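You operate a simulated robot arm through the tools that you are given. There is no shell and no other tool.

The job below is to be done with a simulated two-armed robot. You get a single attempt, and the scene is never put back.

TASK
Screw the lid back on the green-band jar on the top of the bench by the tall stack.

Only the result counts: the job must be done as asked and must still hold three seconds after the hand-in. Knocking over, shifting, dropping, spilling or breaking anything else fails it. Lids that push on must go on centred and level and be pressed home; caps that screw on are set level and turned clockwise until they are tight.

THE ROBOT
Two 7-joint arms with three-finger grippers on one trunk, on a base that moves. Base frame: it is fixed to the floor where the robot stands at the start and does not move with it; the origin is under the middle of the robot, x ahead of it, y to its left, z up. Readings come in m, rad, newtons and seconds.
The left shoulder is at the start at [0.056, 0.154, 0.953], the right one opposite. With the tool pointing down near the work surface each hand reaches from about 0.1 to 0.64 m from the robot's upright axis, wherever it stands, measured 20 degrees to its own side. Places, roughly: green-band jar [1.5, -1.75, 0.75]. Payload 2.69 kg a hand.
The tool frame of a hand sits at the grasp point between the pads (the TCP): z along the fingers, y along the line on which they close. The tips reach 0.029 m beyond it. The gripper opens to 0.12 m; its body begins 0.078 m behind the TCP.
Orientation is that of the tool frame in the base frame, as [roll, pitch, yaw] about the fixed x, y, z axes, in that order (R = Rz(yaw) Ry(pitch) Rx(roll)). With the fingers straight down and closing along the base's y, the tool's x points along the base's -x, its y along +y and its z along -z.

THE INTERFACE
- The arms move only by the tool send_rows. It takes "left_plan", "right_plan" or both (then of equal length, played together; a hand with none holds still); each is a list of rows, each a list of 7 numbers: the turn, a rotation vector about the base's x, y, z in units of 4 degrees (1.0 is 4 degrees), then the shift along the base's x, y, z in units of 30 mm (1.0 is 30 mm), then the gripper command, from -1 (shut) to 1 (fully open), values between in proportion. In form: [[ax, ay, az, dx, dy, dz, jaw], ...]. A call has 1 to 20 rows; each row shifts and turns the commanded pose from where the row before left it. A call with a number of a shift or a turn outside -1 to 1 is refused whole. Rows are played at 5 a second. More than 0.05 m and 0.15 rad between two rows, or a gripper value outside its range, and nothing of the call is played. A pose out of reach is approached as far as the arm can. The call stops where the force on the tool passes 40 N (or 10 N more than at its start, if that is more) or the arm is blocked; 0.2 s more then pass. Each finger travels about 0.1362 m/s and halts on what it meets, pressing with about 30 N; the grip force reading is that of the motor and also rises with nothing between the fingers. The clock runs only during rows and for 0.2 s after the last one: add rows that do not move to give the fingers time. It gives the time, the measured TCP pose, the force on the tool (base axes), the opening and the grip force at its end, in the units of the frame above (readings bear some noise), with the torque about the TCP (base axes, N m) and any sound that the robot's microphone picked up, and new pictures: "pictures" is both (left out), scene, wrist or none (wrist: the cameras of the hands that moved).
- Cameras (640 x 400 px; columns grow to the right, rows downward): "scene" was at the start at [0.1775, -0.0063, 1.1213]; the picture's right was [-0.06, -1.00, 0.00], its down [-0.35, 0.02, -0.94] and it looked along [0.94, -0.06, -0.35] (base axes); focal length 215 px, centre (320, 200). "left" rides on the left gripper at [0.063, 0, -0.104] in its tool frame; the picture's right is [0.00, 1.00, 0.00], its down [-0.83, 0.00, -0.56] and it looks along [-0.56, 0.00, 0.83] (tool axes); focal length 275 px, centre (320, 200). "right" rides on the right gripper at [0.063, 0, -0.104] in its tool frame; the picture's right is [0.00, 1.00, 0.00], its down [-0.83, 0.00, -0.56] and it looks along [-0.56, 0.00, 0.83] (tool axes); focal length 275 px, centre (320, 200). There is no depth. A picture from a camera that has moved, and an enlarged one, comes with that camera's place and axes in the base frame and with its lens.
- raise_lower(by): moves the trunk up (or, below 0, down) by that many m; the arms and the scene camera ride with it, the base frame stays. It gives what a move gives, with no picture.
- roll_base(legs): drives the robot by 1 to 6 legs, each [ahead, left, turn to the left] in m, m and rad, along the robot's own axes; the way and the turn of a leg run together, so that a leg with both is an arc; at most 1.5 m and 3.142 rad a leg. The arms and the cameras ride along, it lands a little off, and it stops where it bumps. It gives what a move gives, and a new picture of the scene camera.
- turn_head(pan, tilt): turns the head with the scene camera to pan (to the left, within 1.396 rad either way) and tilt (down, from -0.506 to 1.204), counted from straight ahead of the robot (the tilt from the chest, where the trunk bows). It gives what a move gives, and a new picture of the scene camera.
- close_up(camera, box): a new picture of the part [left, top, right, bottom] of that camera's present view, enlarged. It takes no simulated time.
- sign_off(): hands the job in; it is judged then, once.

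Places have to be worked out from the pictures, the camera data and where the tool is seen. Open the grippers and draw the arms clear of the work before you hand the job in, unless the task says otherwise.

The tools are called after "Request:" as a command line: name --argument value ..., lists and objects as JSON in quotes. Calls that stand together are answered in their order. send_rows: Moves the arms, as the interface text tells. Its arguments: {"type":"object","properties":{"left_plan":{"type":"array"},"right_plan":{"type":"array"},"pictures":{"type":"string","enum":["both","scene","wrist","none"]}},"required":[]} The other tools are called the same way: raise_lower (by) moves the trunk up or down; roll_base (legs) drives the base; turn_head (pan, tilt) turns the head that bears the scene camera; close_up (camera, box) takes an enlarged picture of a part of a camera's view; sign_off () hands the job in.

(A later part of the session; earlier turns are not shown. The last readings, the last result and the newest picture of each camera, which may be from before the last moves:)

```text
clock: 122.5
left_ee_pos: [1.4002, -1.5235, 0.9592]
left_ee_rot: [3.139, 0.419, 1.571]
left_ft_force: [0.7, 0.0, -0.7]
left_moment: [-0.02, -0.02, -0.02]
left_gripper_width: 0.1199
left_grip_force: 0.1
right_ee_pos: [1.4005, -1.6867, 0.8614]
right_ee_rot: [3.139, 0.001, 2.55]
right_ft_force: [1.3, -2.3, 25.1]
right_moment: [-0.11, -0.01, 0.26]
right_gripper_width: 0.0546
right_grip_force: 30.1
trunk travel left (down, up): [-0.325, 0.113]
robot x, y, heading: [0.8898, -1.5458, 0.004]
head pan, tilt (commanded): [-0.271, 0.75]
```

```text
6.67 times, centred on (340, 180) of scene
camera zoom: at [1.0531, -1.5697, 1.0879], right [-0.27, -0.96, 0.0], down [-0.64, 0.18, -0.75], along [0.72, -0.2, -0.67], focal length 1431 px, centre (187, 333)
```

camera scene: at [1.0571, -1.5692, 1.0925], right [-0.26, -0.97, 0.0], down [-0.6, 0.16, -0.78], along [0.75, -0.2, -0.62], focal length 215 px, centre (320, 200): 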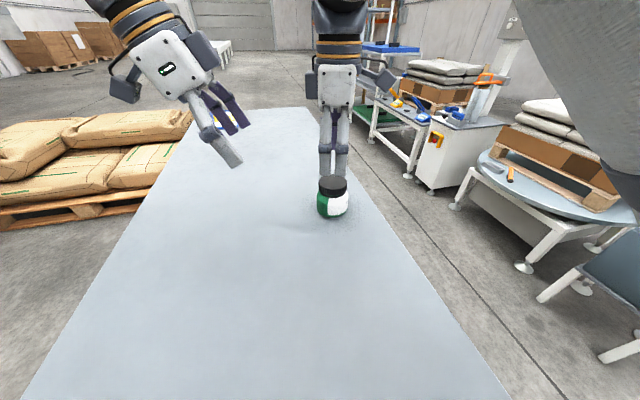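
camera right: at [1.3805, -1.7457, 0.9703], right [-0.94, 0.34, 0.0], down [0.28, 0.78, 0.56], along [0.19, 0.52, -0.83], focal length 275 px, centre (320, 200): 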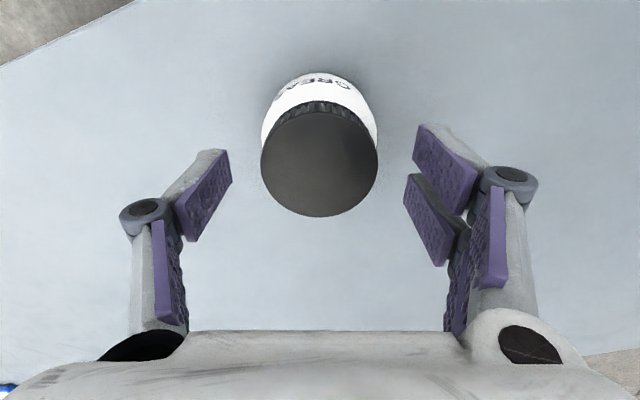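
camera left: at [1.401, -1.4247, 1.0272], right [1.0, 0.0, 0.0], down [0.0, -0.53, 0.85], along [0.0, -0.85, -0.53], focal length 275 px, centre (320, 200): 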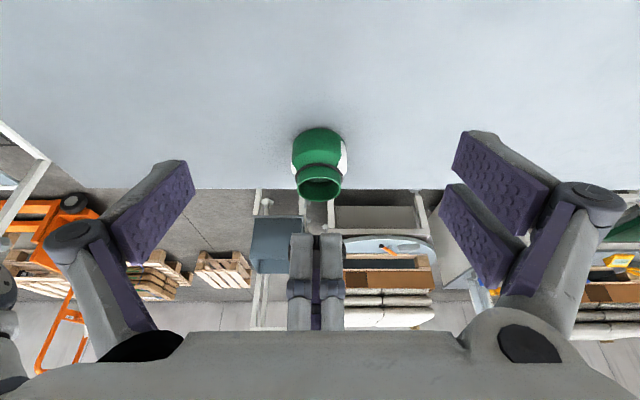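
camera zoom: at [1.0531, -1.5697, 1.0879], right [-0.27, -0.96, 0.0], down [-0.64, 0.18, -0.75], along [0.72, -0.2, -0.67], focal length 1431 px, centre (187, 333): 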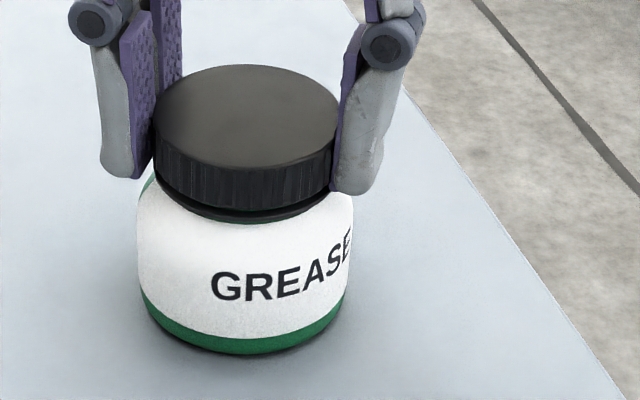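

At 25 N and 0.26 Nm the jar spins with the lid almost 1:1, so the lid is snug but I can't apply more torque without holding the jar. I'll hold the jar body with the left hand: first release and raise the right hand, and withdraw the left hand to reorient it.

Request:
send_rows --right_plan '[[0, 0, 0, 0, 0, 0.07, -1], [0, 0, 0, 0, 0, 0, 0.2], [0, 0, 0, 0, 0, 0, 0.5], [0, 0, 0, 0, 0, 0, 0.5], [0, 0, 0, 0, 0, 0.6, 0.5], [0, 0, 0, 0, 0, 0.8, 0.5], [0, 0, 0, 0, 0, 0.8, 0.5], [0, 0, 0, 0, 0, 0, 0.5]]' --left_plan '[[1, 0, 0, 0, 0.7, 0.4, 1], [1, 0, 0, 0, 0.7, 0.4, 1], [1, 0, 0, 0, 0.7, 0.4, 1], [1, 0, 0, 0, 0.7, 0.4, 1], [1, 0, 0, 0, 0.7, 0.4, 1], [1, 0, 0, 0, 0.7, 0.4, 1], [0, 0, 0, 0, 0, 0, 1], [0, 0, 0, 0, 0, 0, 1]]' --pictures "both"

Request:
close_up --camera "scene" --box '[300, 150, 370, 220]'

```text
clock: 124.3
left_ee_pos: [1.4009, -1.3981, 1.0297]
left_ee_rot: [3.141, 0.0, 1.57]
left_ft_force: [0.5, 1.0, -0.1]
left_moment: [-0.03, -0.01, 0.0]
left_gripper_width: 0.1201
left_grip_force: 0.0
right_ee_pos: [1.4053, -1.6865, 0.9283]
right_ee_rot: [3.141, -0.002, 2.55]
right_ft_force: [-0.5, 0.3, 0.0]
right_moment: [0.01, 0.02, 0.03]
right_gripper_width: 0.09
right_grip_force: 0.0
trunk travel left (down, up): [-0.325, 0.113]
robot x, y, heading: [0.8911, -1.5459, 0.001]
head pan, tilt (commanded): [-0.271, 0.75]
camera scene: at [1.0562, -1.572, 1.0921], right [-0.29, -0.96, 0.0], down [-0.6, 0.18, -0.78], along [0.75, -0.23, -0.63], focal length 215 px, centre (320, 200)
camera right: at [1.3529, -1.6519, 1.0319], right [0.55, 0.83, 0.0], down [0.69, -0.46, 0.55], along [0.46, -0.31, -0.83], focal length 275 px, centre (320, 200)
camera left: at [1.4006, -1.3351, 1.1343], right [1.0, 0.0, 0.0], down [0.0, -0.83, 0.56], along [0.0, -0.56, -0.83], focal length 275 px, centre (320, 200)
```

scene: 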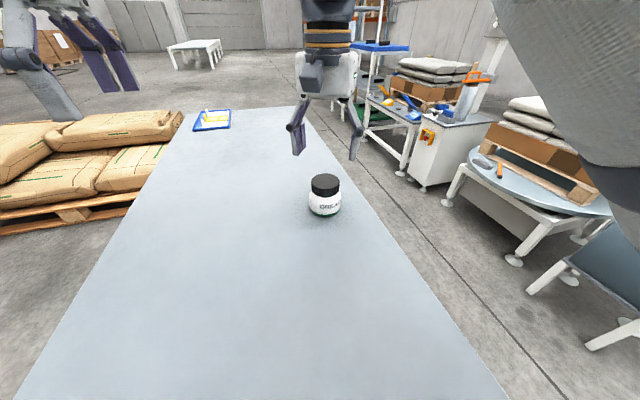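
right: 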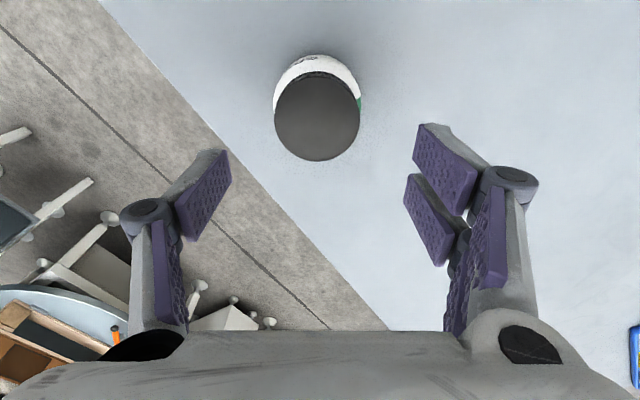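
left: 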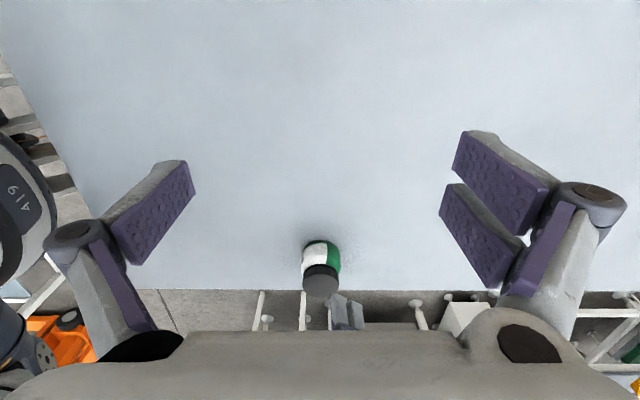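

```text
5.71 times, centred on (335, 185) of scene
camera zoom: at [1.0562, -1.572, 1.0921], right [-0.29, -0.96, 0.0], down [-0.6, 0.18, -0.78], along [0.75, -0.23, -0.63], focal length 1226 px, centre (234, 286)
```

zoom: 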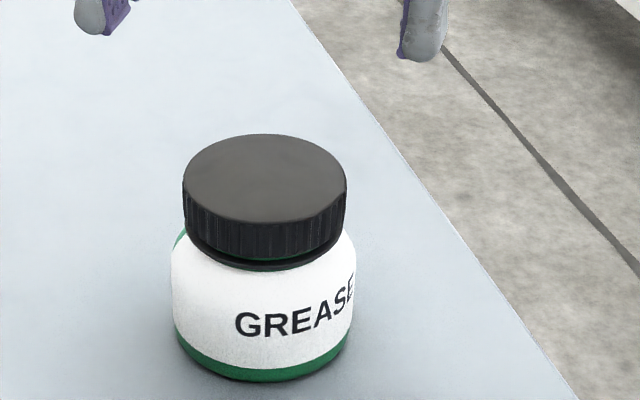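

Jar and lid look level. I now rotate the left hand CCW (toward yaw −1.31, so its camera will be on top when tilted) and bring the right hand back to yaw ≈ −1.2, both clear of the jar.

Request:
send_rows --right_plan '[[0, 0, 1, 0, 0, 0.1, 0.5], [0, 0, 1, 0, 0, 0.1, 0.5], [0, 0, 1, 0, 0, 0.1, 0.5], [0, 0, 1, 0, 0, 0.1, 0.5], [0, 0, 1, 0, 0, 0.1, 0.5], [0, 0, 1, 0, 0, 0.1, 0.5], [0, 0, 1, 0, 0, 0, 0.5], [0, 0, 1, 0, 0, 0, 0.5], [0, 0, 1, 0, 0, 0, 0.5], [0, 0, 1, 0, 0, 0, 0.5], [0, 0, 1, 0, 0, 0, 0.5], [0, 0, 1, 0, 0, 0, 0.5], [0, 0, 1, 0, 0, 0, 0.5], [0, 0, 1, 0, 0, 0, 0.5], [0, 0, 1, 0, 0, 0, 0.5], [0, 0, 1, 0, 0, 0, 0.5], [0, 0, 1, 0, 0, 0, 0.5], [0, 0, 1, 0, 0, 0, 0.5], [0, 0, 1, 0, 0, 0, 0.5], [0, 0, 1, 0, 0, 0, 0.5]]' --left_plan '[[0, 0, 1, -0.1, 0, 0, 1], [0, 0, 1, -0.1, 0, 0, 1], [0, 0, 1, -0.1, 0, 0, 1], [0, 0, 1, -0.1, 0, 0, 1], [0, 0, 1, -0.1, 0, 0, 1], [0, 0, 1, -0.1, 0, 0, 1], [0, 0, 1, -0.1, 0, 0, 1], [0, 0, 1, -0.1, 0, 0, 1], [0, 0, 1, -0.1, 0, 0, 1], [0, 0, 1, -0.1, 0, 0, 1], [0, 0, 1, -0.1, 0, 0, 1], [0, 0, 1, -0.1, 0, 0, 1], [0, 0, 1, -0.1, 0, 0, 1], [0, 0, 1, -0.1, 0, 0, 1], [0, 0, 1, -0.1, 0, 0, 1], [0, 0, 1, -0.1, 0, 0, 1], [0, 0, 1, -0.1, 0, 0, 1], [0, 0, 1, -0.1, 0, 0, 1], [0, 0, 1, -0.1, 0, 0, 1], [0, 0, 1, -0.1, 0, 0, 1]]' --pictures "scene"

Request:
send_rows --right_plan '[[0, 0, 1, 0, 0, 0, 0.5], [0, 0, 1, 0, 0, 0, 0.5], [0, 0, 1, 0, 0, 0, 0.5], [0, 0, 1, 0, 0, 0, 0.5], [0, 0, 1, 0, 0, 0, 0.5], [0, 0, 1, 0, 0, 0, 0.5], [0, 0, 1, 0, 0, 0, 0.5], [0, 0, 1, 0, 0, 0, 0.5], [0, 0, 1, 0, 0, 0, 0.5], [0, 0, 1, 0, 0, 0, 0.5], [0, 0, 1, 0, 0, 0, 0.5], [0, 0, 1, 0, 0, 0, 0.5], [0, 0, 1, 0, 0, 0, 0.5], [0, 0, 1, 0, 0, 0, 0.5], [0, 0, 1, 0, 0, 0, 0.5], [0, 0, 1, 0, 0, 0, 0.5], [0, 0, 0, 0, 0, 0, 0.5], [0, 0, 0, 0, 0, 0, 0.5], [0, 0, 0, 0, 0, 0, 0.5], [0, 0, 0, 0, 0, 0, 0.5]]' --left_plan '[[0, 0, 1, 0, 0, 0, 1], [0, 0, 1, 0, 0, 0, 1], [0, 0, 1, 0, 0, 0, 1], [0, 0, 1, 0, 0, 0, 1], [0, 0, 1, 0, 0, 0, 1], [0, 0, 1, 0, 0, 0, 1], [0, 0, 1, 0, 0, 0, 1], [0, 0, 1, 0, 0, 0, 1], [0, 0, 1, 0, 0, 0, 1], [0, 0, 1, 0, 0, 0, 1], [0, 0, 1, 0, 0, 0, 1], [0, 0, 1, 0, 0, 0, 1], [0, 0, 1, 0, 0, 0, 1], [0, 0, 1, 0, 0, 0, 1], [0, 0, 1, 0, 0, 0, 1], [0, 0, 1, 0, 0, 0, 1], [0, 0, 1, 0, 0, 0, 1], [0, 0, 1, 0, 0, 0, 1], [0, 0, 1, 0, 0, 0, 1], [0, 0, 1, 0, 0, 0, 1]]' --pictures "scene"

```text
clock: 128.5
left_ee_pos: [1.3413, -1.3969, 1.0306]
left_ee_rot: [-3.141, -0.001, 2.969]
left_ft_force: [0.0, 0.5, -0.1]
left_moment: [0.0, -0.01, -0.01]
left_gripper_width: 0.12
left_grip_force: 0.0
right_ee_pos: [1.4042, -1.6868, 0.9467]
right_ee_rot: [3.137, 0.0, -2.335]
right_ft_force: [-0.3, 0.0, -0.7]
right_moment: [-0.02, -0.01, 0.0]
right_gripper_width: 0.09
right_grip_force: 0.0
right hand out of reach, approached as far as the arm can: row 1
trunk travel left (down, up): [-0.325, 0.113]
robot x, y, heading: [0.8927, -1.5432, 0.004]
head pan, tilt (commanded): [-0.271, 0.75]
camera scene: at [1.0563, -1.5724, 1.0928], right [-0.29, -0.96, 0.0], down [-0.59, 0.18, -0.78], along [0.75, -0.23, -0.62], focal length 215 px, centre (320, 200)
```

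scene: 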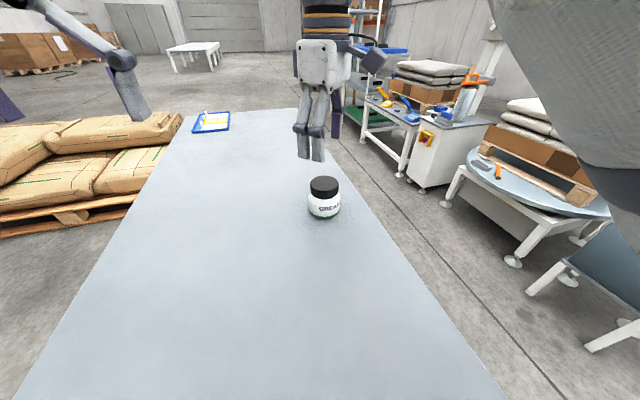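

```text
clock: 132.7
left_ee_pos: [1.3419, -1.3988, 1.0298]
left_ee_rot: [-3.141, 0.001, -1.918]
left_ft_force: [0.9, -0.1, -0.9]
left_moment: [-0.02, 0.0, 0.02]
left_gripper_width: 0.12
left_grip_force: 0.2
right_ee_pos: [1.4054, -1.6871, 0.9457]
right_ee_rot: [3.139, -0.001, -1.22]
right_ft_force: [0.4, -0.7, 0.0]
right_moment: [-0.02, 0.0, 0.01]
right_gripper_width: 0.0901
right_grip_force: 0.1
trunk travel left (down, up): [-0.325, 0.113]
robot x, y, heading: [0.8898, -1.5468, 0.0]
head pan, tilt (commanded): [-0.271, 0.75]
camera scene: at [1.0564, -1.5721, 1.0927], right [-0.29, -0.96, 0.0], down [-0.6, 0.18, -0.78], along [0.75, -0.23, -0.62], focal length 215 px, centre (320, 200)
```

scene: 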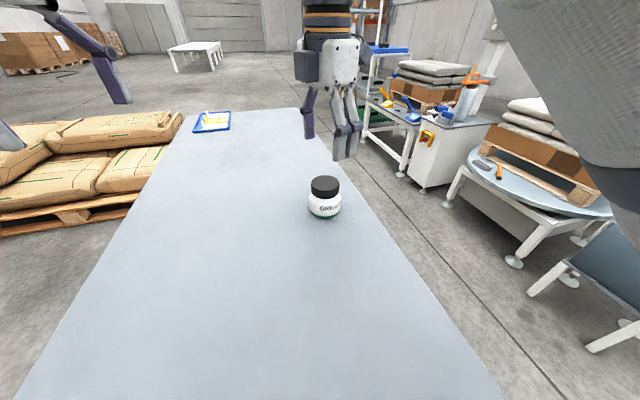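

Both rotations went fine. I finish the left yaw to −1.31 and begin tilting the left hand so its fingers point toward the jar nearly horizontally.

Request:
send_rows --left_plan '[[0, 0, 1, 0, 0, 0, 1], [0, 0, 1, 0, 0, 0, 1], [0, 0, 1, 0, 0, 0, 1], [0, 0, 1, 0, 0, 0, 1], [0, 0, 1, 0, 0, 0, 1], [0, 0, 1, 0, 0, 0, 1], [0, 0, 1, 0, 0, 0, 1], [0, 0, 1, 0, 0, 0, 1], [0, 0, 0.73, 0, 0, 0, 1], [-0.966, -0.259, 0, 0, 0, 0, 1], [-0.966, -0.259, 0, 0, 0, 0, 1], [-0.966, -0.259, 0, 0, 0, 0, 1], [-0.966, -0.259, 0, 0, 0, 0, 1], [-0.966, -0.259, 0, 0, 0, 0, 1], [-0.966, -0.259, 0, 0, 0, 0, 1], [-0.966, -0.259, 0, 0, 0, 0, 1], [-0.966, -0.259, 0, 0, 0, 0, 1], [-0.966, -0.259, 0, 0, 0, 0, 1], [0, 0, 0, 0, 0, 0, 1]]' --pictures "both"

```text
clock: 136.7
left_ee_pos: [1.3409, -1.3979, 1.0299]
left_ee_rot: [-3.139, -0.628, -1.31]
left_ft_force: [0.6, 0.8, -0.7]
left_moment: [-0.02, -0.03, -0.02]
left_gripper_width: 0.1202
left_grip_force: 0.1
right_ee_pos: [1.4042, -1.6877, 0.9475]
right_ee_rot: [3.139, 0.0, -1.221]
right_ft_force: [0.2, -0.6, -0.4]
right_moment: [0.0, 0.02, 0.0]
right_gripper_width: 0.0901
right_grip_force: 0.1
trunk travel left (down, up): [-0.325, 0.113]
robot x, y, heading: [0.8905, -1.5513, 0.004]
head pan, tilt (commanded): [-0.271, 0.75]
camera scene: at [1.0565, -1.5719, 1.0928], right [-0.29, -0.96, 0.0], down [-0.6, 0.18, -0.78], along [0.75, -0.22, -0.62], focal length 215 px, centre (320, 200)
camera left: at [1.3374, -1.3884, 1.1513], right [-0.97, -0.25, 0.0], down [-0.25, 0.97, -0.04], along [0.01, -0.04, -1.0], focal length 275 px, centre (320, 200)
```

scene: 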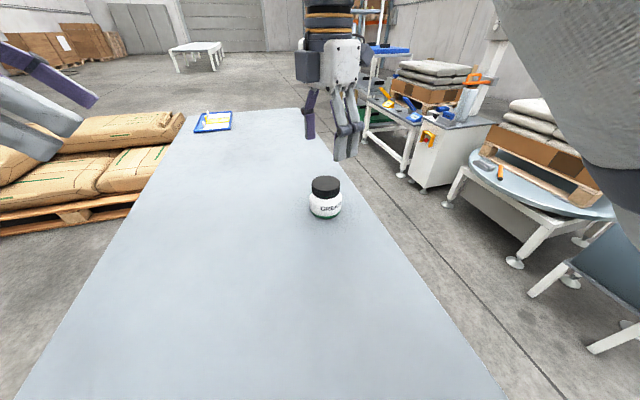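
left: 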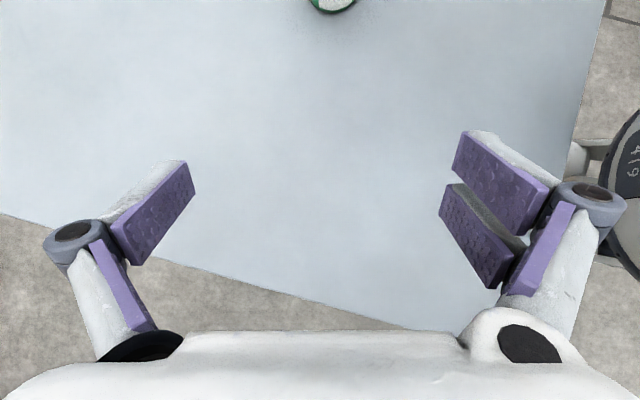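

The tilt is going well (36° so far). I continue to ~74° from vertical while lowering slightly.

Request:
send_rows --left_plan '[[-0.966, -0.259, 0, 0, 0, -0.2, 1], [-0.966, -0.259, 0, 0, 0, -0.2, 1], [-0.966, -0.259, 0, 0, 0, -0.2, 1], [-0.966, -0.259, 0, 0, 0, -0.2, 1], [-0.966, -0.259, 0, 0, 0, -0.2, 1], [-0.966, -0.259, 0, 0, 0, -0.2, 1], [-0.966, -0.259, 0, 0, 0, -0.2, 1], [-0.966, -0.259, 0, 0, 0, -0.2, 1], [-0.966, -0.259, 0, 0, 0, -0.2, 1], [-0.46, -0.124, 0, 0, 0, -0.2, 1], [0, 0, 0, 0, 0, 0, 1]]' --pictures "both"

```text
clock: 139.1
left_ee_pos: [1.342, -1.3975, 0.9702]
left_ee_rot: [-3.134, -1.29, -1.315]
left_ft_force: [-0.5, 0.8, -0.2]
left_moment: [-0.02, -0.02, 0.01]
left_gripper_width: 0.1201
left_grip_force: 0.0
right_ee_pos: [1.404, -1.6877, 0.9472]
right_ee_rot: [3.139, -0.001, -1.222]
right_ft_force: [-0.8, -0.2, -0.2]
right_moment: [0.01, -0.02, 0.01]
right_gripper_width: 0.0897
right_grip_force: 0.0
trunk travel left (down, up): [-0.325, 0.113]
robot x, y, heading: [0.8901, -1.5475, -0.0]
head pan, tilt (commanded): [-0.271, 0.75]
camera scene: at [1.0565, -1.5717, 1.0928], right [-0.28, -0.96, 0.0], down [-0.6, 0.18, -0.78], along [0.75, -0.22, -0.62], focal length 215 px, centre (320, 200)
camera left: at [1.3188, -1.3182, 1.0592], right [-0.97, -0.26, -0.01], down [-0.19, 0.74, -0.64], along [0.17, -0.62, -0.76], focal length 275 px, centre (320, 200)
```

scene: 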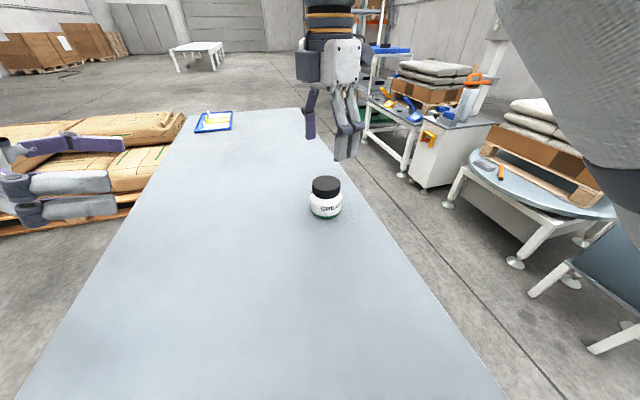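
left: 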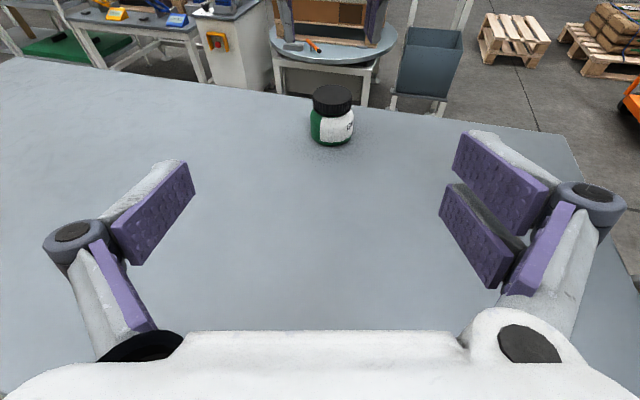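

The left hand now points at the jar with its camera on top. I enlarge its view to locate the jar precisely in its frame.

Request:
close_up --camera "left" --box '[282, 70, 382, 160]'

Request:
close_up --camera "right" --box '[240, 60, 400, 180]'

```text
4.44 times, centred on (332, 115) of left
camera zoom: at [1.3188, -1.3182, 1.0592], right [-0.97, -0.26, -0.01], down [-0.19, 0.74, -0.64], along [0.17, -0.62, -0.76], focal length 1224 px, centre (267, 578)
```

zoom: 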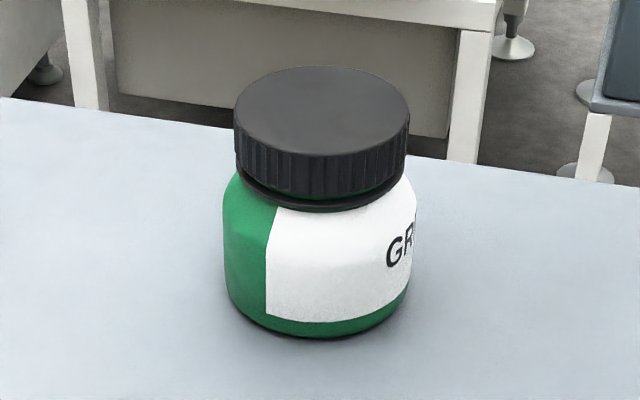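

```text
3.33 times, centred on (320, 120) of right
camera zoom: at [1.4269, -1.7458, 1.0499], right [-0.94, -0.35, 0.0], down [-0.29, 0.78, 0.56], along [-0.19, 0.52, -0.83], focal length 918 px, centre (320, 467)
```

zoom: 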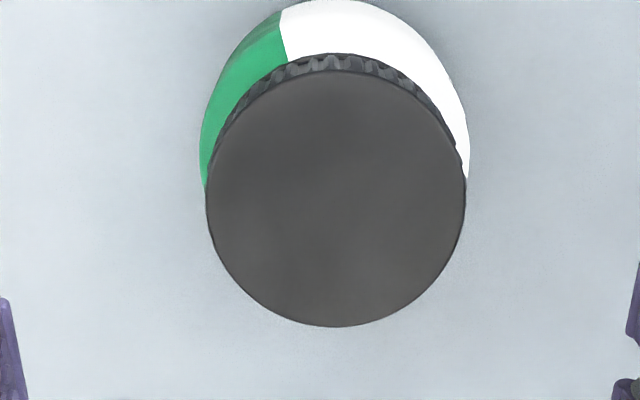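

The jar axis is about [1.401, −1.685]. I move the left hand to a pre-approach point about 0.145 m short of it, lined up with the jar.

Request:
send_rows --left_plan '[[0, 0, 0, 0.156, -0.95, -0.7, 1], [0, 0, 0, 0.156, -0.95, -0.7, 1], [0, 0, 0, 0.156, -0.95, -0.7, 1], [0, 0, 0, 0.156, -0.95, -0.7, 1], [0, 0, 0, 0.156, -0.95, -0.7, 1], [0, 0, 0, 0, 0, -0.4, 1], [0, 0, 0, 0, 0, 0, 1]]' --pictures "both"

```text
clock: 140.7
left_ee_pos: [1.3657, -1.5415, 0.8529]
left_ee_rot: [-3.132, -1.289, -1.318]
left_ft_force: [0.0, 1.0, -0.5]
left_moment: [0.0, 0.02, 0.0]
left_gripper_width: 0.1204
left_grip_force: 0.0
right_ee_pos: [1.4046, -1.687, 0.9461]
right_ee_rot: [3.14, 0.0, -1.221]
right_ft_force: [0.7, 0.4, 0.4]
right_moment: [0.0, 0.04, 0.01]
right_gripper_width: 0.0899
right_grip_force: 0.1
trunk travel left (down, up): [-0.325, 0.113]
robot x, y, heading: [0.8866, -1.5457, -0.002]
head pan, tilt (commanded): [-0.271, 0.75]
camera scene: at [1.0566, -1.5717, 1.0928], right [-0.28, -0.96, 0.0], down [-0.6, 0.18, -0.78], along [0.75, -0.22, -0.62], focal length 215 px, centre (320, 200)
camera left: at [1.3419, -1.4618, 0.9424], right [-0.97, -0.26, -0.01], down [-0.19, 0.74, -0.64], along [0.17, -0.62, -0.77], focal length 275 px, centre (320, 200)
```

scene: 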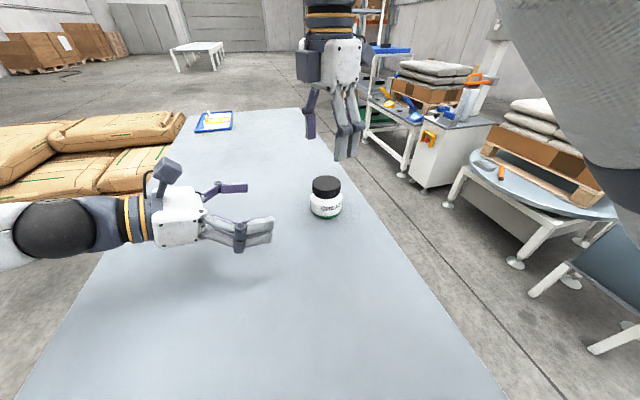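
left: 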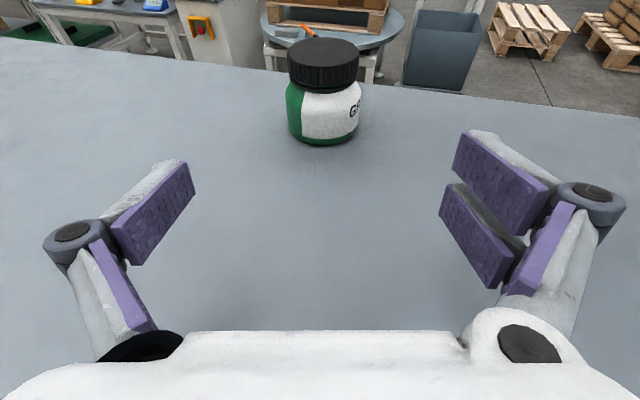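

The jar lies almost on the left hand's axis. I advance 9 cm along the approach while lowering to z≈0.83, then check.

Request:
send_rows --left_plan '[[0, 0, 0, 0.178, -0.728, -0.18, 1], [0, 0, 0, 0.178, -0.728, -0.18, 1], [0, 0, 0, 0.178, -0.728, -0.18, 1], [0, 0, 0, 0.178, -0.728, -0.18, 1], [0, 0, 0, 0, 0, 0, 1]]' --pictures "both"

Request:
close_up --camera "scene" --box '[180, 130, 400, 270]'

```text
clock: 141.9
left_ee_pos: [1.387, -1.6272, 0.8303]
left_ee_rot: [-3.133, -1.291, -1.316]
left_ft_force: [-0.4, -0.5, -0.4]
left_moment: [0.01, 0.0, -0.03]
left_gripper_width: 0.1198
left_grip_force: 0.1
right_ee_pos: [1.4044, -1.6863, 0.9464]
right_ee_rot: [3.14, 0.0, -1.22]
right_ft_force: [0.7, -0.2, 0.4]
right_moment: [0.03, 0.05, 0.0]
right_gripper_width: 0.0901
right_grip_force: 0.0
trunk travel left (down, up): [-0.325, 0.113]
robot x, y, heading: [0.8902, -1.5433, 0.0]
head pan, tilt (commanded): [-0.271, 0.75]
camera scene: at [1.0565, -1.5715, 1.0928], right [-0.28, -0.96, 0.0], down [-0.6, 0.18, -0.78], along [0.75, -0.22, -0.62], focal length 215 px, centre (320, 200)
camera left: at [1.3641, -1.5481, 0.9203], right [-0.97, -0.26, -0.01], down [-0.19, 0.74, -0.64], along [0.17, -0.62, -0.77], focal length 275 px, centre (320, 200)
```

scene: 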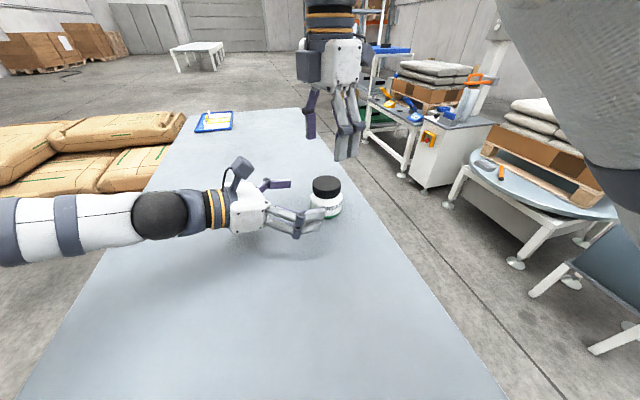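
left: 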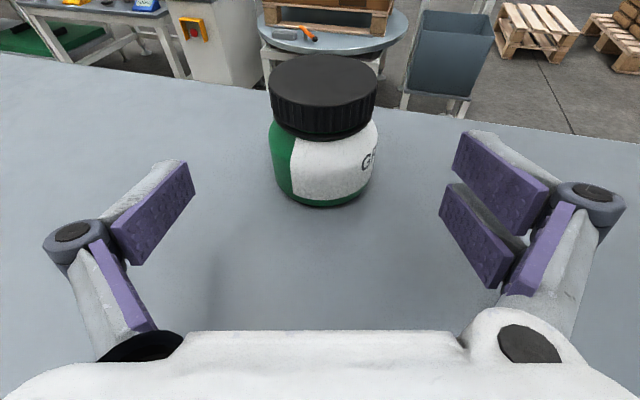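

```text
2.86 times, centred on (290, 200) of scene
camera zoom: at [1.0565, -1.5715, 1.0928], right [-0.28, -0.96, 0.0], down [-0.6, 0.18, -0.78], along [0.75, -0.22, -0.62], focal length 613 px, centre (406, 200)
```

zoom: 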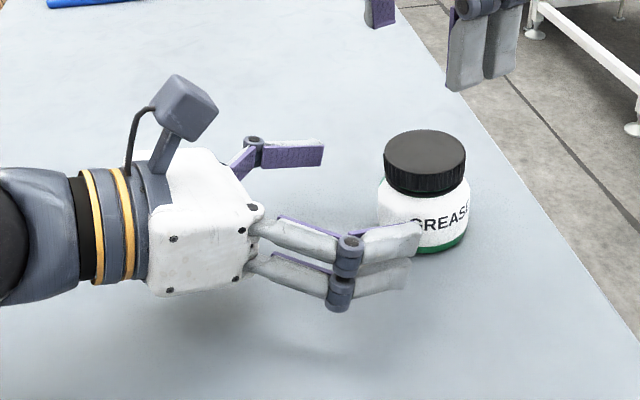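

Well lined up: the jar is centred between the open left fingers. I advance the last ~4.3 cm and lower to z≈0.811.

Request:
send_rows --left_plan '[[0, 0, 0, 0.092, -0.345, -0.17, 1], [0, 0, 0, 0.092, -0.345, -0.17, 1], [0, 0, 0, 0.092, -0.345, -0.17, 1], [0, 0, 0, 0.092, -0.345, -0.15, 1], [0, 0, 0, 0, 0, 0, 1]]' --pictures "wrist"

Request:
close_up --camera "scene" --box '[220, 130, 400, 260]'

```text
clock: 143.1
left_ee_pos: [1.3965, -1.669, 0.8119]
left_ee_rot: [-3.132, -1.29, -1.316]
left_ft_force: [0.3, 0.0, 0.3]
left_moment: [-0.03, 0.05, 0.0]
left_gripper_width: 0.1198
left_grip_force: 0.0
right_ee_pos: [1.4053, -1.6865, 0.9463]
right_ee_rot: [3.139, 0.0, -1.22]
right_ft_force: [0.5, 0.5, 0.8]
right_moment: [-0.01, 0.02, 0.0]
right_gripper_width: 0.0902
right_grip_force: 0.1
trunk travel left (down, up): [-0.325, 0.113]
robot x, y, heading: [0.8881, -1.5445, -0.002]
head pan, tilt (commanded): [-0.271, 0.75]
camera left: at [1.3747, -1.5893, 0.9009], right [-0.97, -0.26, -0.01], down [-0.19, 0.74, -0.64], along [0.17, -0.62, -0.77], focal length 275 px, centre (320, 200)
```

left: 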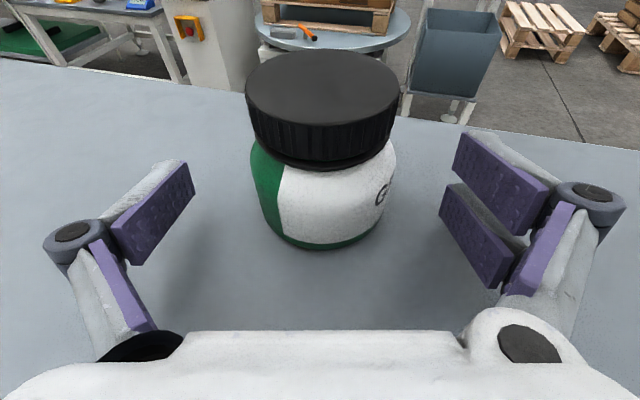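

```text
3.08 times, centred on (310, 195) of scene
camera zoom: at [1.0566, -1.5715, 1.0928], right [-0.28, -0.96, 0.0], down [-0.6, 0.18, -0.78], along [0.75, -0.22, -0.62], focal length 660 px, centre (351, 215)
```

zoom: 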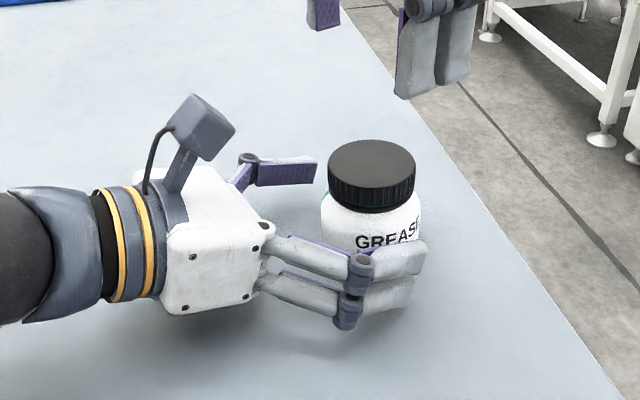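

The jar axis is ~15 mm ahead of the left TCP, centred. I go 5 mm deeper and close gradually to about 0.08 m first.

Request:
send_rows --left_plan '[[0, 0, 0, 0.043, -0.161, -0.02, 1], [0, 0, 0, 0, 0, 0, 0.7], [0, 0, 0, 0, 0, 0, 0.4], [0, 0, 0, 0, 0, 0, 0.35], [0, 0, 0, 0, 0, 0, 0.35]]' --pictures "wrist"

Request:
close_up --camera "scene" --box '[250, 140, 380, 240]'

```text
clock: 144.3
left_ee_pos: [1.3983, -1.6735, 0.8107]
left_ee_rot: [-3.134, -1.29, -1.315]
left_ft_force: [-0.2, 0.3, 0.6]
left_moment: [0.01, 0.0, 0.02]
left_gripper_width: 0.0809
left_grip_force: 0.0
right_ee_pos: [1.4047, -1.6868, 0.9464]
right_ee_rot: [3.14, 0.0, -1.22]
right_ft_force: [0.2, 0.5, 0.6]
right_moment: [0.0, 0.01, 0.0]
right_gripper_width: 0.09
right_grip_force: 0.1
trunk travel left (down, up): [-0.325, 0.113]
robot x, y, heading: [0.8904, -1.5439, -0.003]
head pan, tilt (commanded): [-0.271, 0.75]
camera left: at [1.376, -1.594, 0.9005], right [-0.97, -0.26, -0.01], down [-0.19, 0.74, -0.64], along [0.17, -0.62, -0.77], focal length 275 px, centre (320, 200)
```

left: 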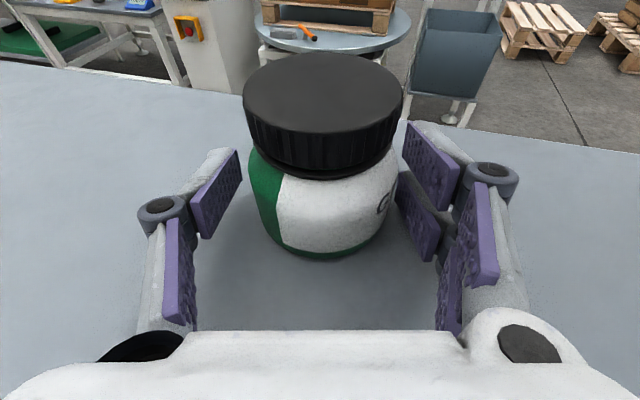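

```text
4.00 times, centred on (315, 190) of scene
camera zoom: at [1.0566, -1.5715, 1.0928], right [-0.28, -0.96, 0.0], down [-0.6, 0.18, -0.78], along [0.75, -0.22, -0.62], focal length 859 px, centre (340, 240)
```

zoom: 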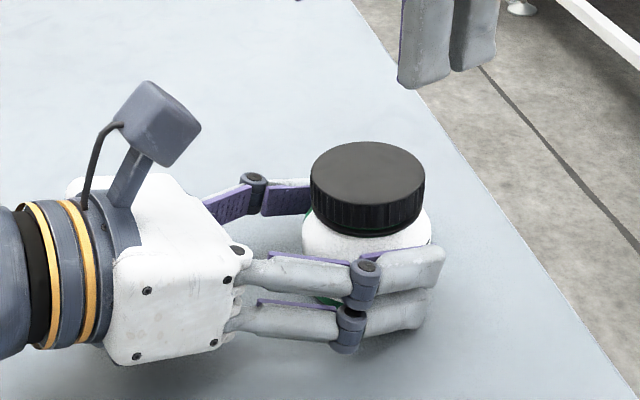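

Clearances look good. I close the left fingers on the jar body.

Request:
send_rows --left_plan '[[0, 0, 0, 0, 0, 0, 0.2], [0, 0, 0, 0, 0, 0, 0.1], [0, 0, 0, 0, 0, 0, -0.2], [0, 0, 0, 0, 0, 0, -1], [0, 0, 0, 0, 0, 0, -1]]' --pictures "wrist"

Request:
close_up --camera "scene" --box '[250, 140, 380, 240]'

Request:
close_up --camera "right" --box '[160, 20, 480, 240]'

```text
clock: 145.5
left_ee_pos: [1.3988, -1.6739, 0.8115]
left_ee_rot: [-3.132, -1.29, -1.318]
left_ft_force: [-1.9, 0.1, 0.7]
left_moment: [-0.05, 0.1, -0.01]
left_gripper_width: 0.0671
left_grip_force: 30.1
right_ee_pos: [1.4053, -1.6868, 0.9471]
right_ee_rot: [3.139, 0.001, -1.22]
right_ft_force: [0.0, 0.6, 0.5]
right_moment: [0.0, -0.03, -0.03]
right_gripper_width: 0.0902
right_grip_force: 0.1
trunk travel left (down, up): [-0.325, 0.113]
robot x, y, heading: [0.8863, -1.5443, 0.002]
head pan, tilt (commanded): [-0.271, 0.75]
camera left: at [1.3758, -1.594, 0.9006], right [-0.97, -0.26, -0.01], down [-0.19, 0.74, -0.64], along [0.17, -0.62, -0.77], focal length 275 px, centre (320, 200)
```

left: 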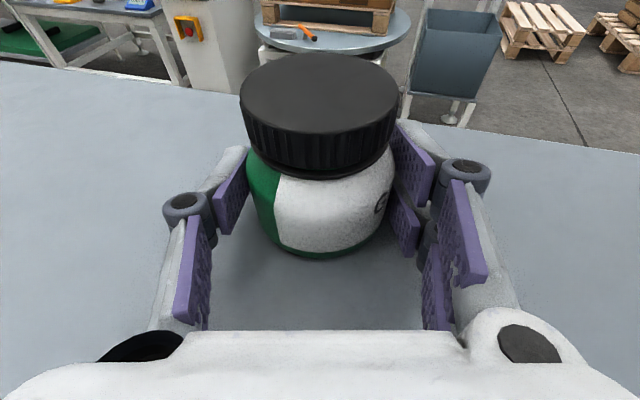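

```text
4.00 times, centred on (315, 190) of scene
camera zoom: at [1.0565, -1.5714, 1.0928], right [-0.28, -0.96, 0.0], down [-0.6, 0.17, -0.78], along [0.75, -0.22, -0.62], focal length 859 px, centre (340, 240)
```

zoom: 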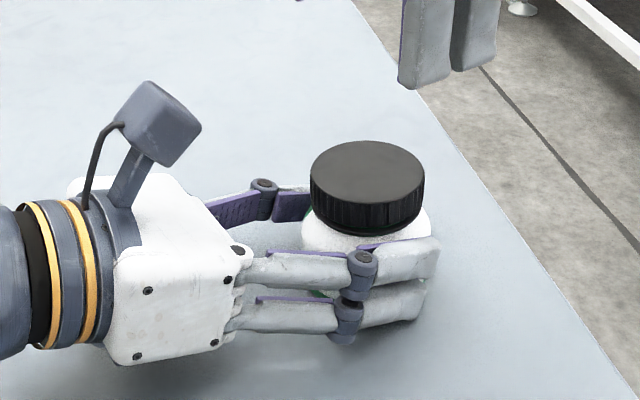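

```text
1.82 times, centred on (320, 130) of right
camera zoom: at [1.4267, -1.7458, 1.05], right [-0.94, -0.35, 0.0], down [-0.29, 0.78, 0.56], along [-0.19, 0.52, -0.83], focal length 500 px, centre (320, 327)
```

zoom: 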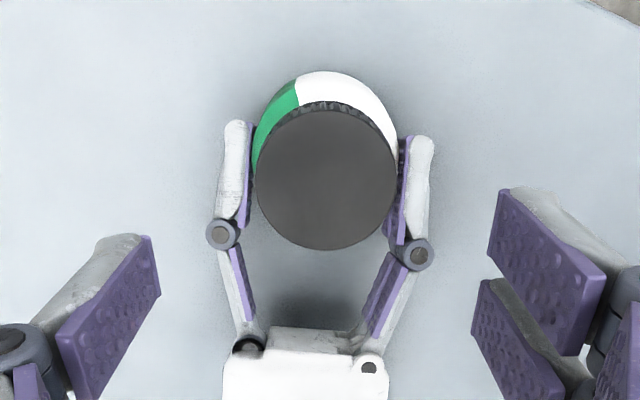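

The left hand holds the jar firmly (30 N). Now I centre the right hand over the lid ([1.402, −1.6855]) and lower to TCP z≈0.870, staying clear of the left knuckles.

Request:
send_rows --right_plan '[[0, 0, 0, -0.05, 0.02, -0.5, 0.5], [0, 0, 0, -0.053, 0.017, -0.5, 0.5], [0, 0, 0, 0, 0, -0.5, 0.5], [0, 0, 0, 0, 0, -0.5, 0.5], [0, 0, 0, 0, 0, -0.3, 0.5], [0, 0, 0, 0, 0, -0.23, 0.5], [0, 0, 0, 0, 0, 0, 0.5]]' --left_plan '[[0, 0, 0, 0, 0, 0, -1], [0, 0, 0, 0, 0, 0, -1], [0, 0, 0, 0, 0, 0, -1], [0, 0, 0, 0, 0, 0, -1], [0, 0, 0, 0, 0, 0, -1], [0, 0, 0, 0, 0, 0, -1], [0, 0, 0, 0, 0, 0, -1]]' --pictures "wrist"

Request:
close_up --camera "right" --box '[240, 90, 400, 230]'

Request:
close_up --camera "scene" --box '[250, 110, 390, 240]'

```text
clock: 147.1
left_ee_pos: [1.3979, -1.673, 0.8116]
left_ee_rot: [-3.133, -1.29, -1.318]
left_ft_force: [-1.0, 0.3, 0.6]
left_moment: [-0.06, 0.12, -0.03]
left_gripper_width: 0.0666
left_grip_force: 30.1
right_ee_pos: [1.4044, -1.6854, 0.8717]
right_ee_rot: [3.141, -0.001, -1.221]
right_ft_force: [-0.5, -0.2, -0.7]
right_moment: [0.02, 0.05, 0.01]
right_gripper_width: 0.0902
right_grip_force: 0.1
right hand out of reach, approached as far as the arm can: row 2
trunk travel left (down, up): [-0.325, 0.113]
robot x, y, heading: [0.8917, -1.5446, 0.001]
head pan, tilt (commanded): [-0.271, 0.75]
camera right: at [1.4268, -1.7444, 0.9742], right [-0.94, -0.35, 0.0], down [-0.29, 0.78, 0.56], along [-0.19, 0.52, -0.83], focal length 275 px, centre (320, 200)
camera left: at [1.376, -1.5939, 0.9006], right [-0.97, -0.26, -0.01], down [-0.19, 0.74, -0.64], along [0.17, -0.62, -0.77], focal length 275 px, centre (320, 200)
```

right: 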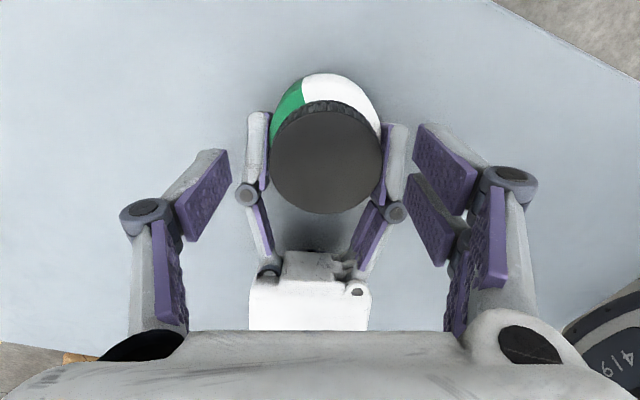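
left: 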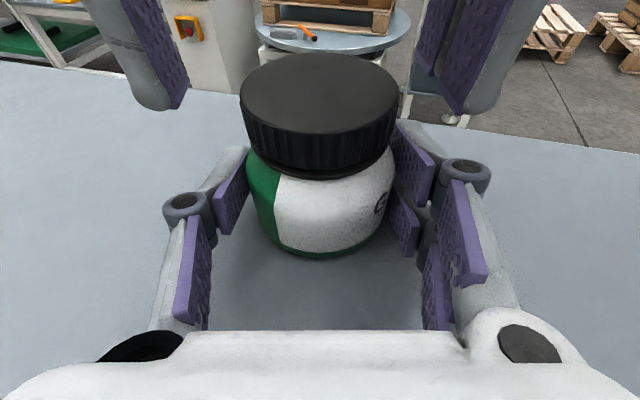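

```text
2.86 times, centred on (320, 160) of right
camera zoom: at [1.4268, -1.7444, 0.9742], right [-0.94, -0.35, 0.0], down [-0.29, 0.78, 0.56], along [-0.19, 0.52, -0.83], focal length 786 px, centre (320, 314)
```

zoom: 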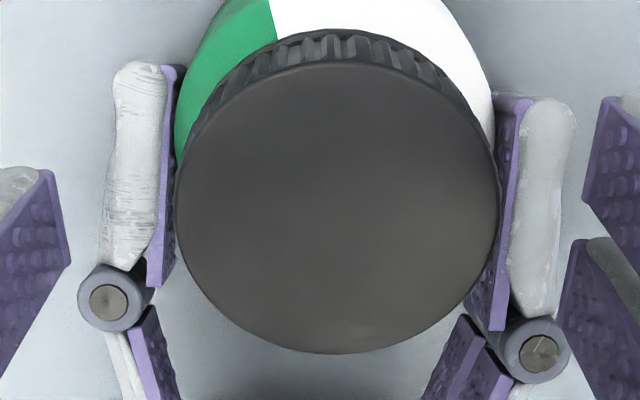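

```text
3.08 times, centred on (320, 175) of scene
camera zoom: at [1.0542, -1.5699, 1.0872], right [-0.27, -0.96, 0.0], down [-0.65, 0.18, -0.74], along [0.71, -0.2, -0.67], focal length 660 px, centre (320, 277)
```

zoom: 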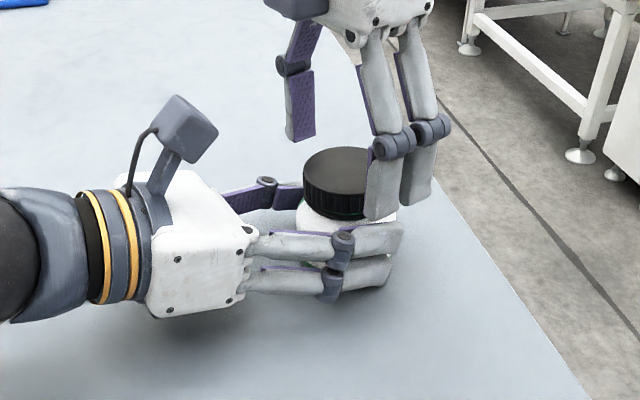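

The sideways shift was partly skipped (a momentary reach limit), so the lid is still 2.8 mm to −x of the hand. I correct that, lower 2 mm and close the right hand on the lid.

Request:
send_rows --right_plan '[[0, 0, 0, -0.047, 0, 0, 0.5], [0, 0, 0, -0.047, 0, -0.067, 0.5], [0, 0, 0, 0, 0, 0, 0.5]]' --left_plan '[[0, 0, 0, 0, 0, 0, -1], [0, 0, 0, 0, 0, 0, -1], [0, 0, 0, 0, 0, 0, -1]]' --pictures "none"

Request:
close_up --camera "right" --box '[240, 90, 400, 230]'

```text
clock: 147.9
left_ee_pos: [1.3983, -1.673, 0.8112]
left_ee_rot: [-3.133, -1.29, -1.318]
left_ft_force: [0.1, -0.2, 1.9]
left_moment: [-0.05, 0.08, 0.01]
left_gripper_width: 0.0669
left_grip_force: 29.9
right_ee_pos: [1.4025, -1.6859, 0.8677]
right_ee_rot: [3.14, 0.0, -1.221]
right_ft_force: [0.5, -0.2, -0.7]
right_moment: [0.02, 0.01, 0.03]
right_gripper_width: 0.0901
right_grip_force: 0.0
trunk travel left (down, up): [-0.325, 0.113]
robot x, y, heading: [0.8873, -1.5478, -0.001]
head pan, tilt (commanded): [-0.271, 0.75]
```

```text
2.86 times, centred on (320, 160) of right
camera zoom: at [1.4241, -1.7449, 0.9717], right [-0.94, -0.35, 0.0], down [-0.29, 0.78, 0.56], along [-0.19, 0.52, -0.83], focal length 786 px, centre (320, 314)
```

zoom: 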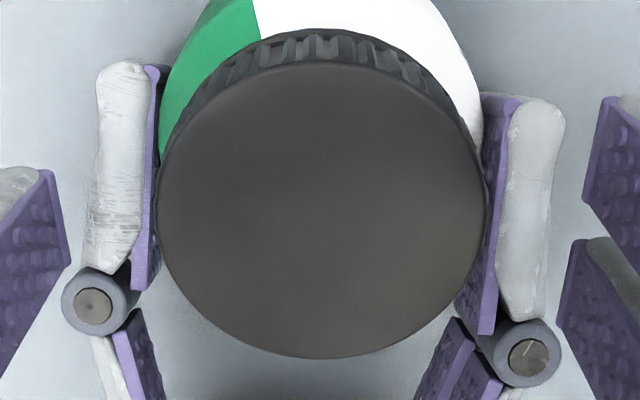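

Centred now. I close the right hand on the lid.

Request:
send_rows --right_plan '[[0, 0, 0, 0, 0, 0, 0.2], [0, 0, 0, 0, 0, 0, 0], [0, 0, 0, 0, 0, 0, -0.4], [0, 0, 0, 0, 0, 0, -1], [0, 0, 0, 0, 0, 0, -1]]' --left_plan '[[0, 0, 0, 0, 0, 0, -1], [0, 0, 0, 0, 0, 0, -1], [0, 0, 0, 0, 0, 0, -1], [0, 0, 0, 0, 0, 0, -1], [0, 0, 0, 0, 0, 0, -1]]' --pictures "none"

Request:
close_up --camera "scene" --box '[280, 120, 390, 230]'

Request:
close_up --camera "left" --box '[160, 40, 480, 240]'

```text
clock: 149.1
left_ee_pos: [1.3985, -1.6721, 0.8117]
left_ee_rot: [-3.133, -1.292, -1.318]
left_ft_force: [1.2, -1.1, 0.9]
left_moment: [-0.05, 0.14, 0.05]
left_gripper_width: 0.0672
left_grip_force: 30.3
right_ee_pos: [1.4023, -1.6861, 0.8685]
right_ee_rot: [3.138, 0.0, -1.22]
right_ft_force: [-0.6, 1.3, 1.0]
right_moment: [0.03, 0.03, 0.01]
right_gripper_width: 0.0547
right_grip_force: 30.1
trunk travel left (down, up): [-0.325, 0.113]
robot x, y, heading: [0.8877, -1.5451, 0.001]
head pan, tilt (commanded): [-0.271, 0.75]
```

```text
3.64 times, centred on (335, 175) of scene
camera zoom: at [1.0551, -1.5697, 1.0887], right [-0.27, -0.96, 0.0], down [-0.63, 0.18, -0.75], along [0.73, -0.2, -0.66], focal length 780 px, centre (266, 291)
```

zoom: 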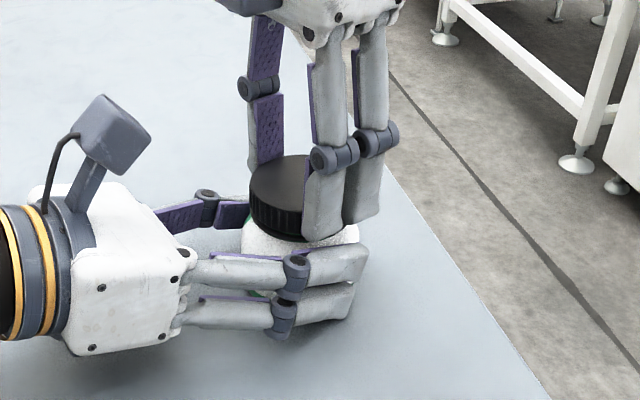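

```text
2.00 times, centred on (320, 140) of left
camera zoom: at [1.376, -1.5939, 0.9006], right [-0.97, -0.26, -0.01], down [-0.19, 0.74, -0.64], along [0.17, -0.62, -0.77], focal length 551 px, centre (320, 320)
```

zoom: 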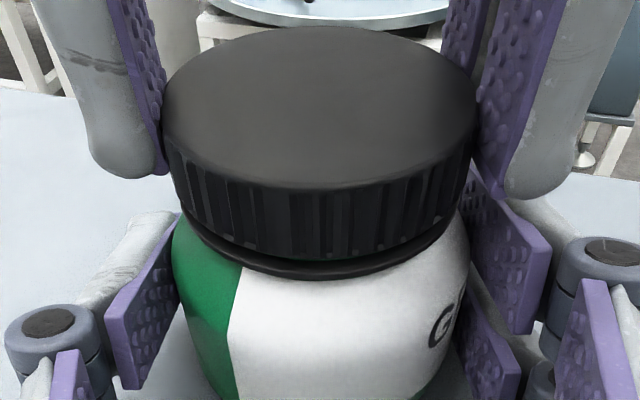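

Both hands hold: left on the jar, right on the lid with clear gaps. I turn the lid clockwise 12° and read torque.

Request:
send_rows --right_plan '[[0, 0, -1, 0, 0, 0, -1], [0, 0, -1, 0, 0, 0, -1], [0, 0, -1, 0, 0, 0, -1]]' --left_plan '[[0, 0, 0, 0, 0, 0, -1], [0, 0, 0, 0, 0, 0, -1], [0, 0, 0, 0, 0, 0, -1]]' --pictures "none"

Request:
close_up --camera "left" --box '[160, 40, 480, 240]'

```text
clock: 149.9
left_ee_pos: [1.3979, -1.673, 0.8118]
left_ee_rot: [-3.133, -1.288, -1.316]
left_ft_force: [1.5, 0.5, 0.9]
left_moment: [-0.02, 0.33, -0.56]
left_gripper_width: 0.0664
left_grip_force: 30.4
right_ee_pos: [1.4021, -1.6865, 0.8687]
right_ee_rot: [3.139, -0.002, -1.43]
right_ft_force: [-1.5, -1.7, 0.4]
right_moment: [-0.07, -0.02, 0.64]
right_gripper_width: 0.0549
right_grip_force: 29.8
trunk travel left (down, up): [-0.325, 0.113]
robot x, y, heading: [0.889, -1.5479, -0.004]
head pan, tilt (commanded): [-0.271, 0.75]
```

```text
2.00 times, centred on (320, 140) of left
camera zoom: at [1.3759, -1.594, 0.9004], right [-0.97, -0.26, -0.01], down [-0.19, 0.74, -0.64], along [0.17, -0.62, -0.77], focal length 551 px, centre (320, 320)
```

zoom: 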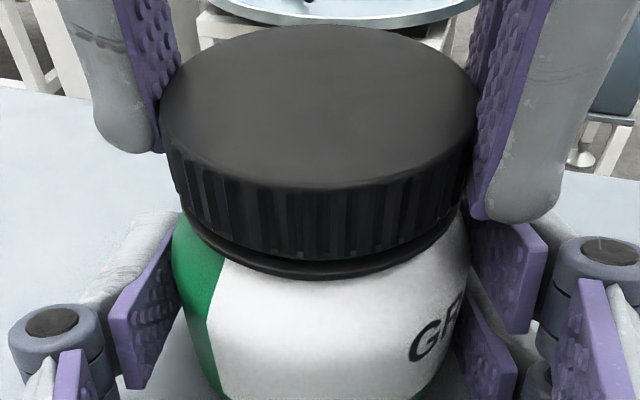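

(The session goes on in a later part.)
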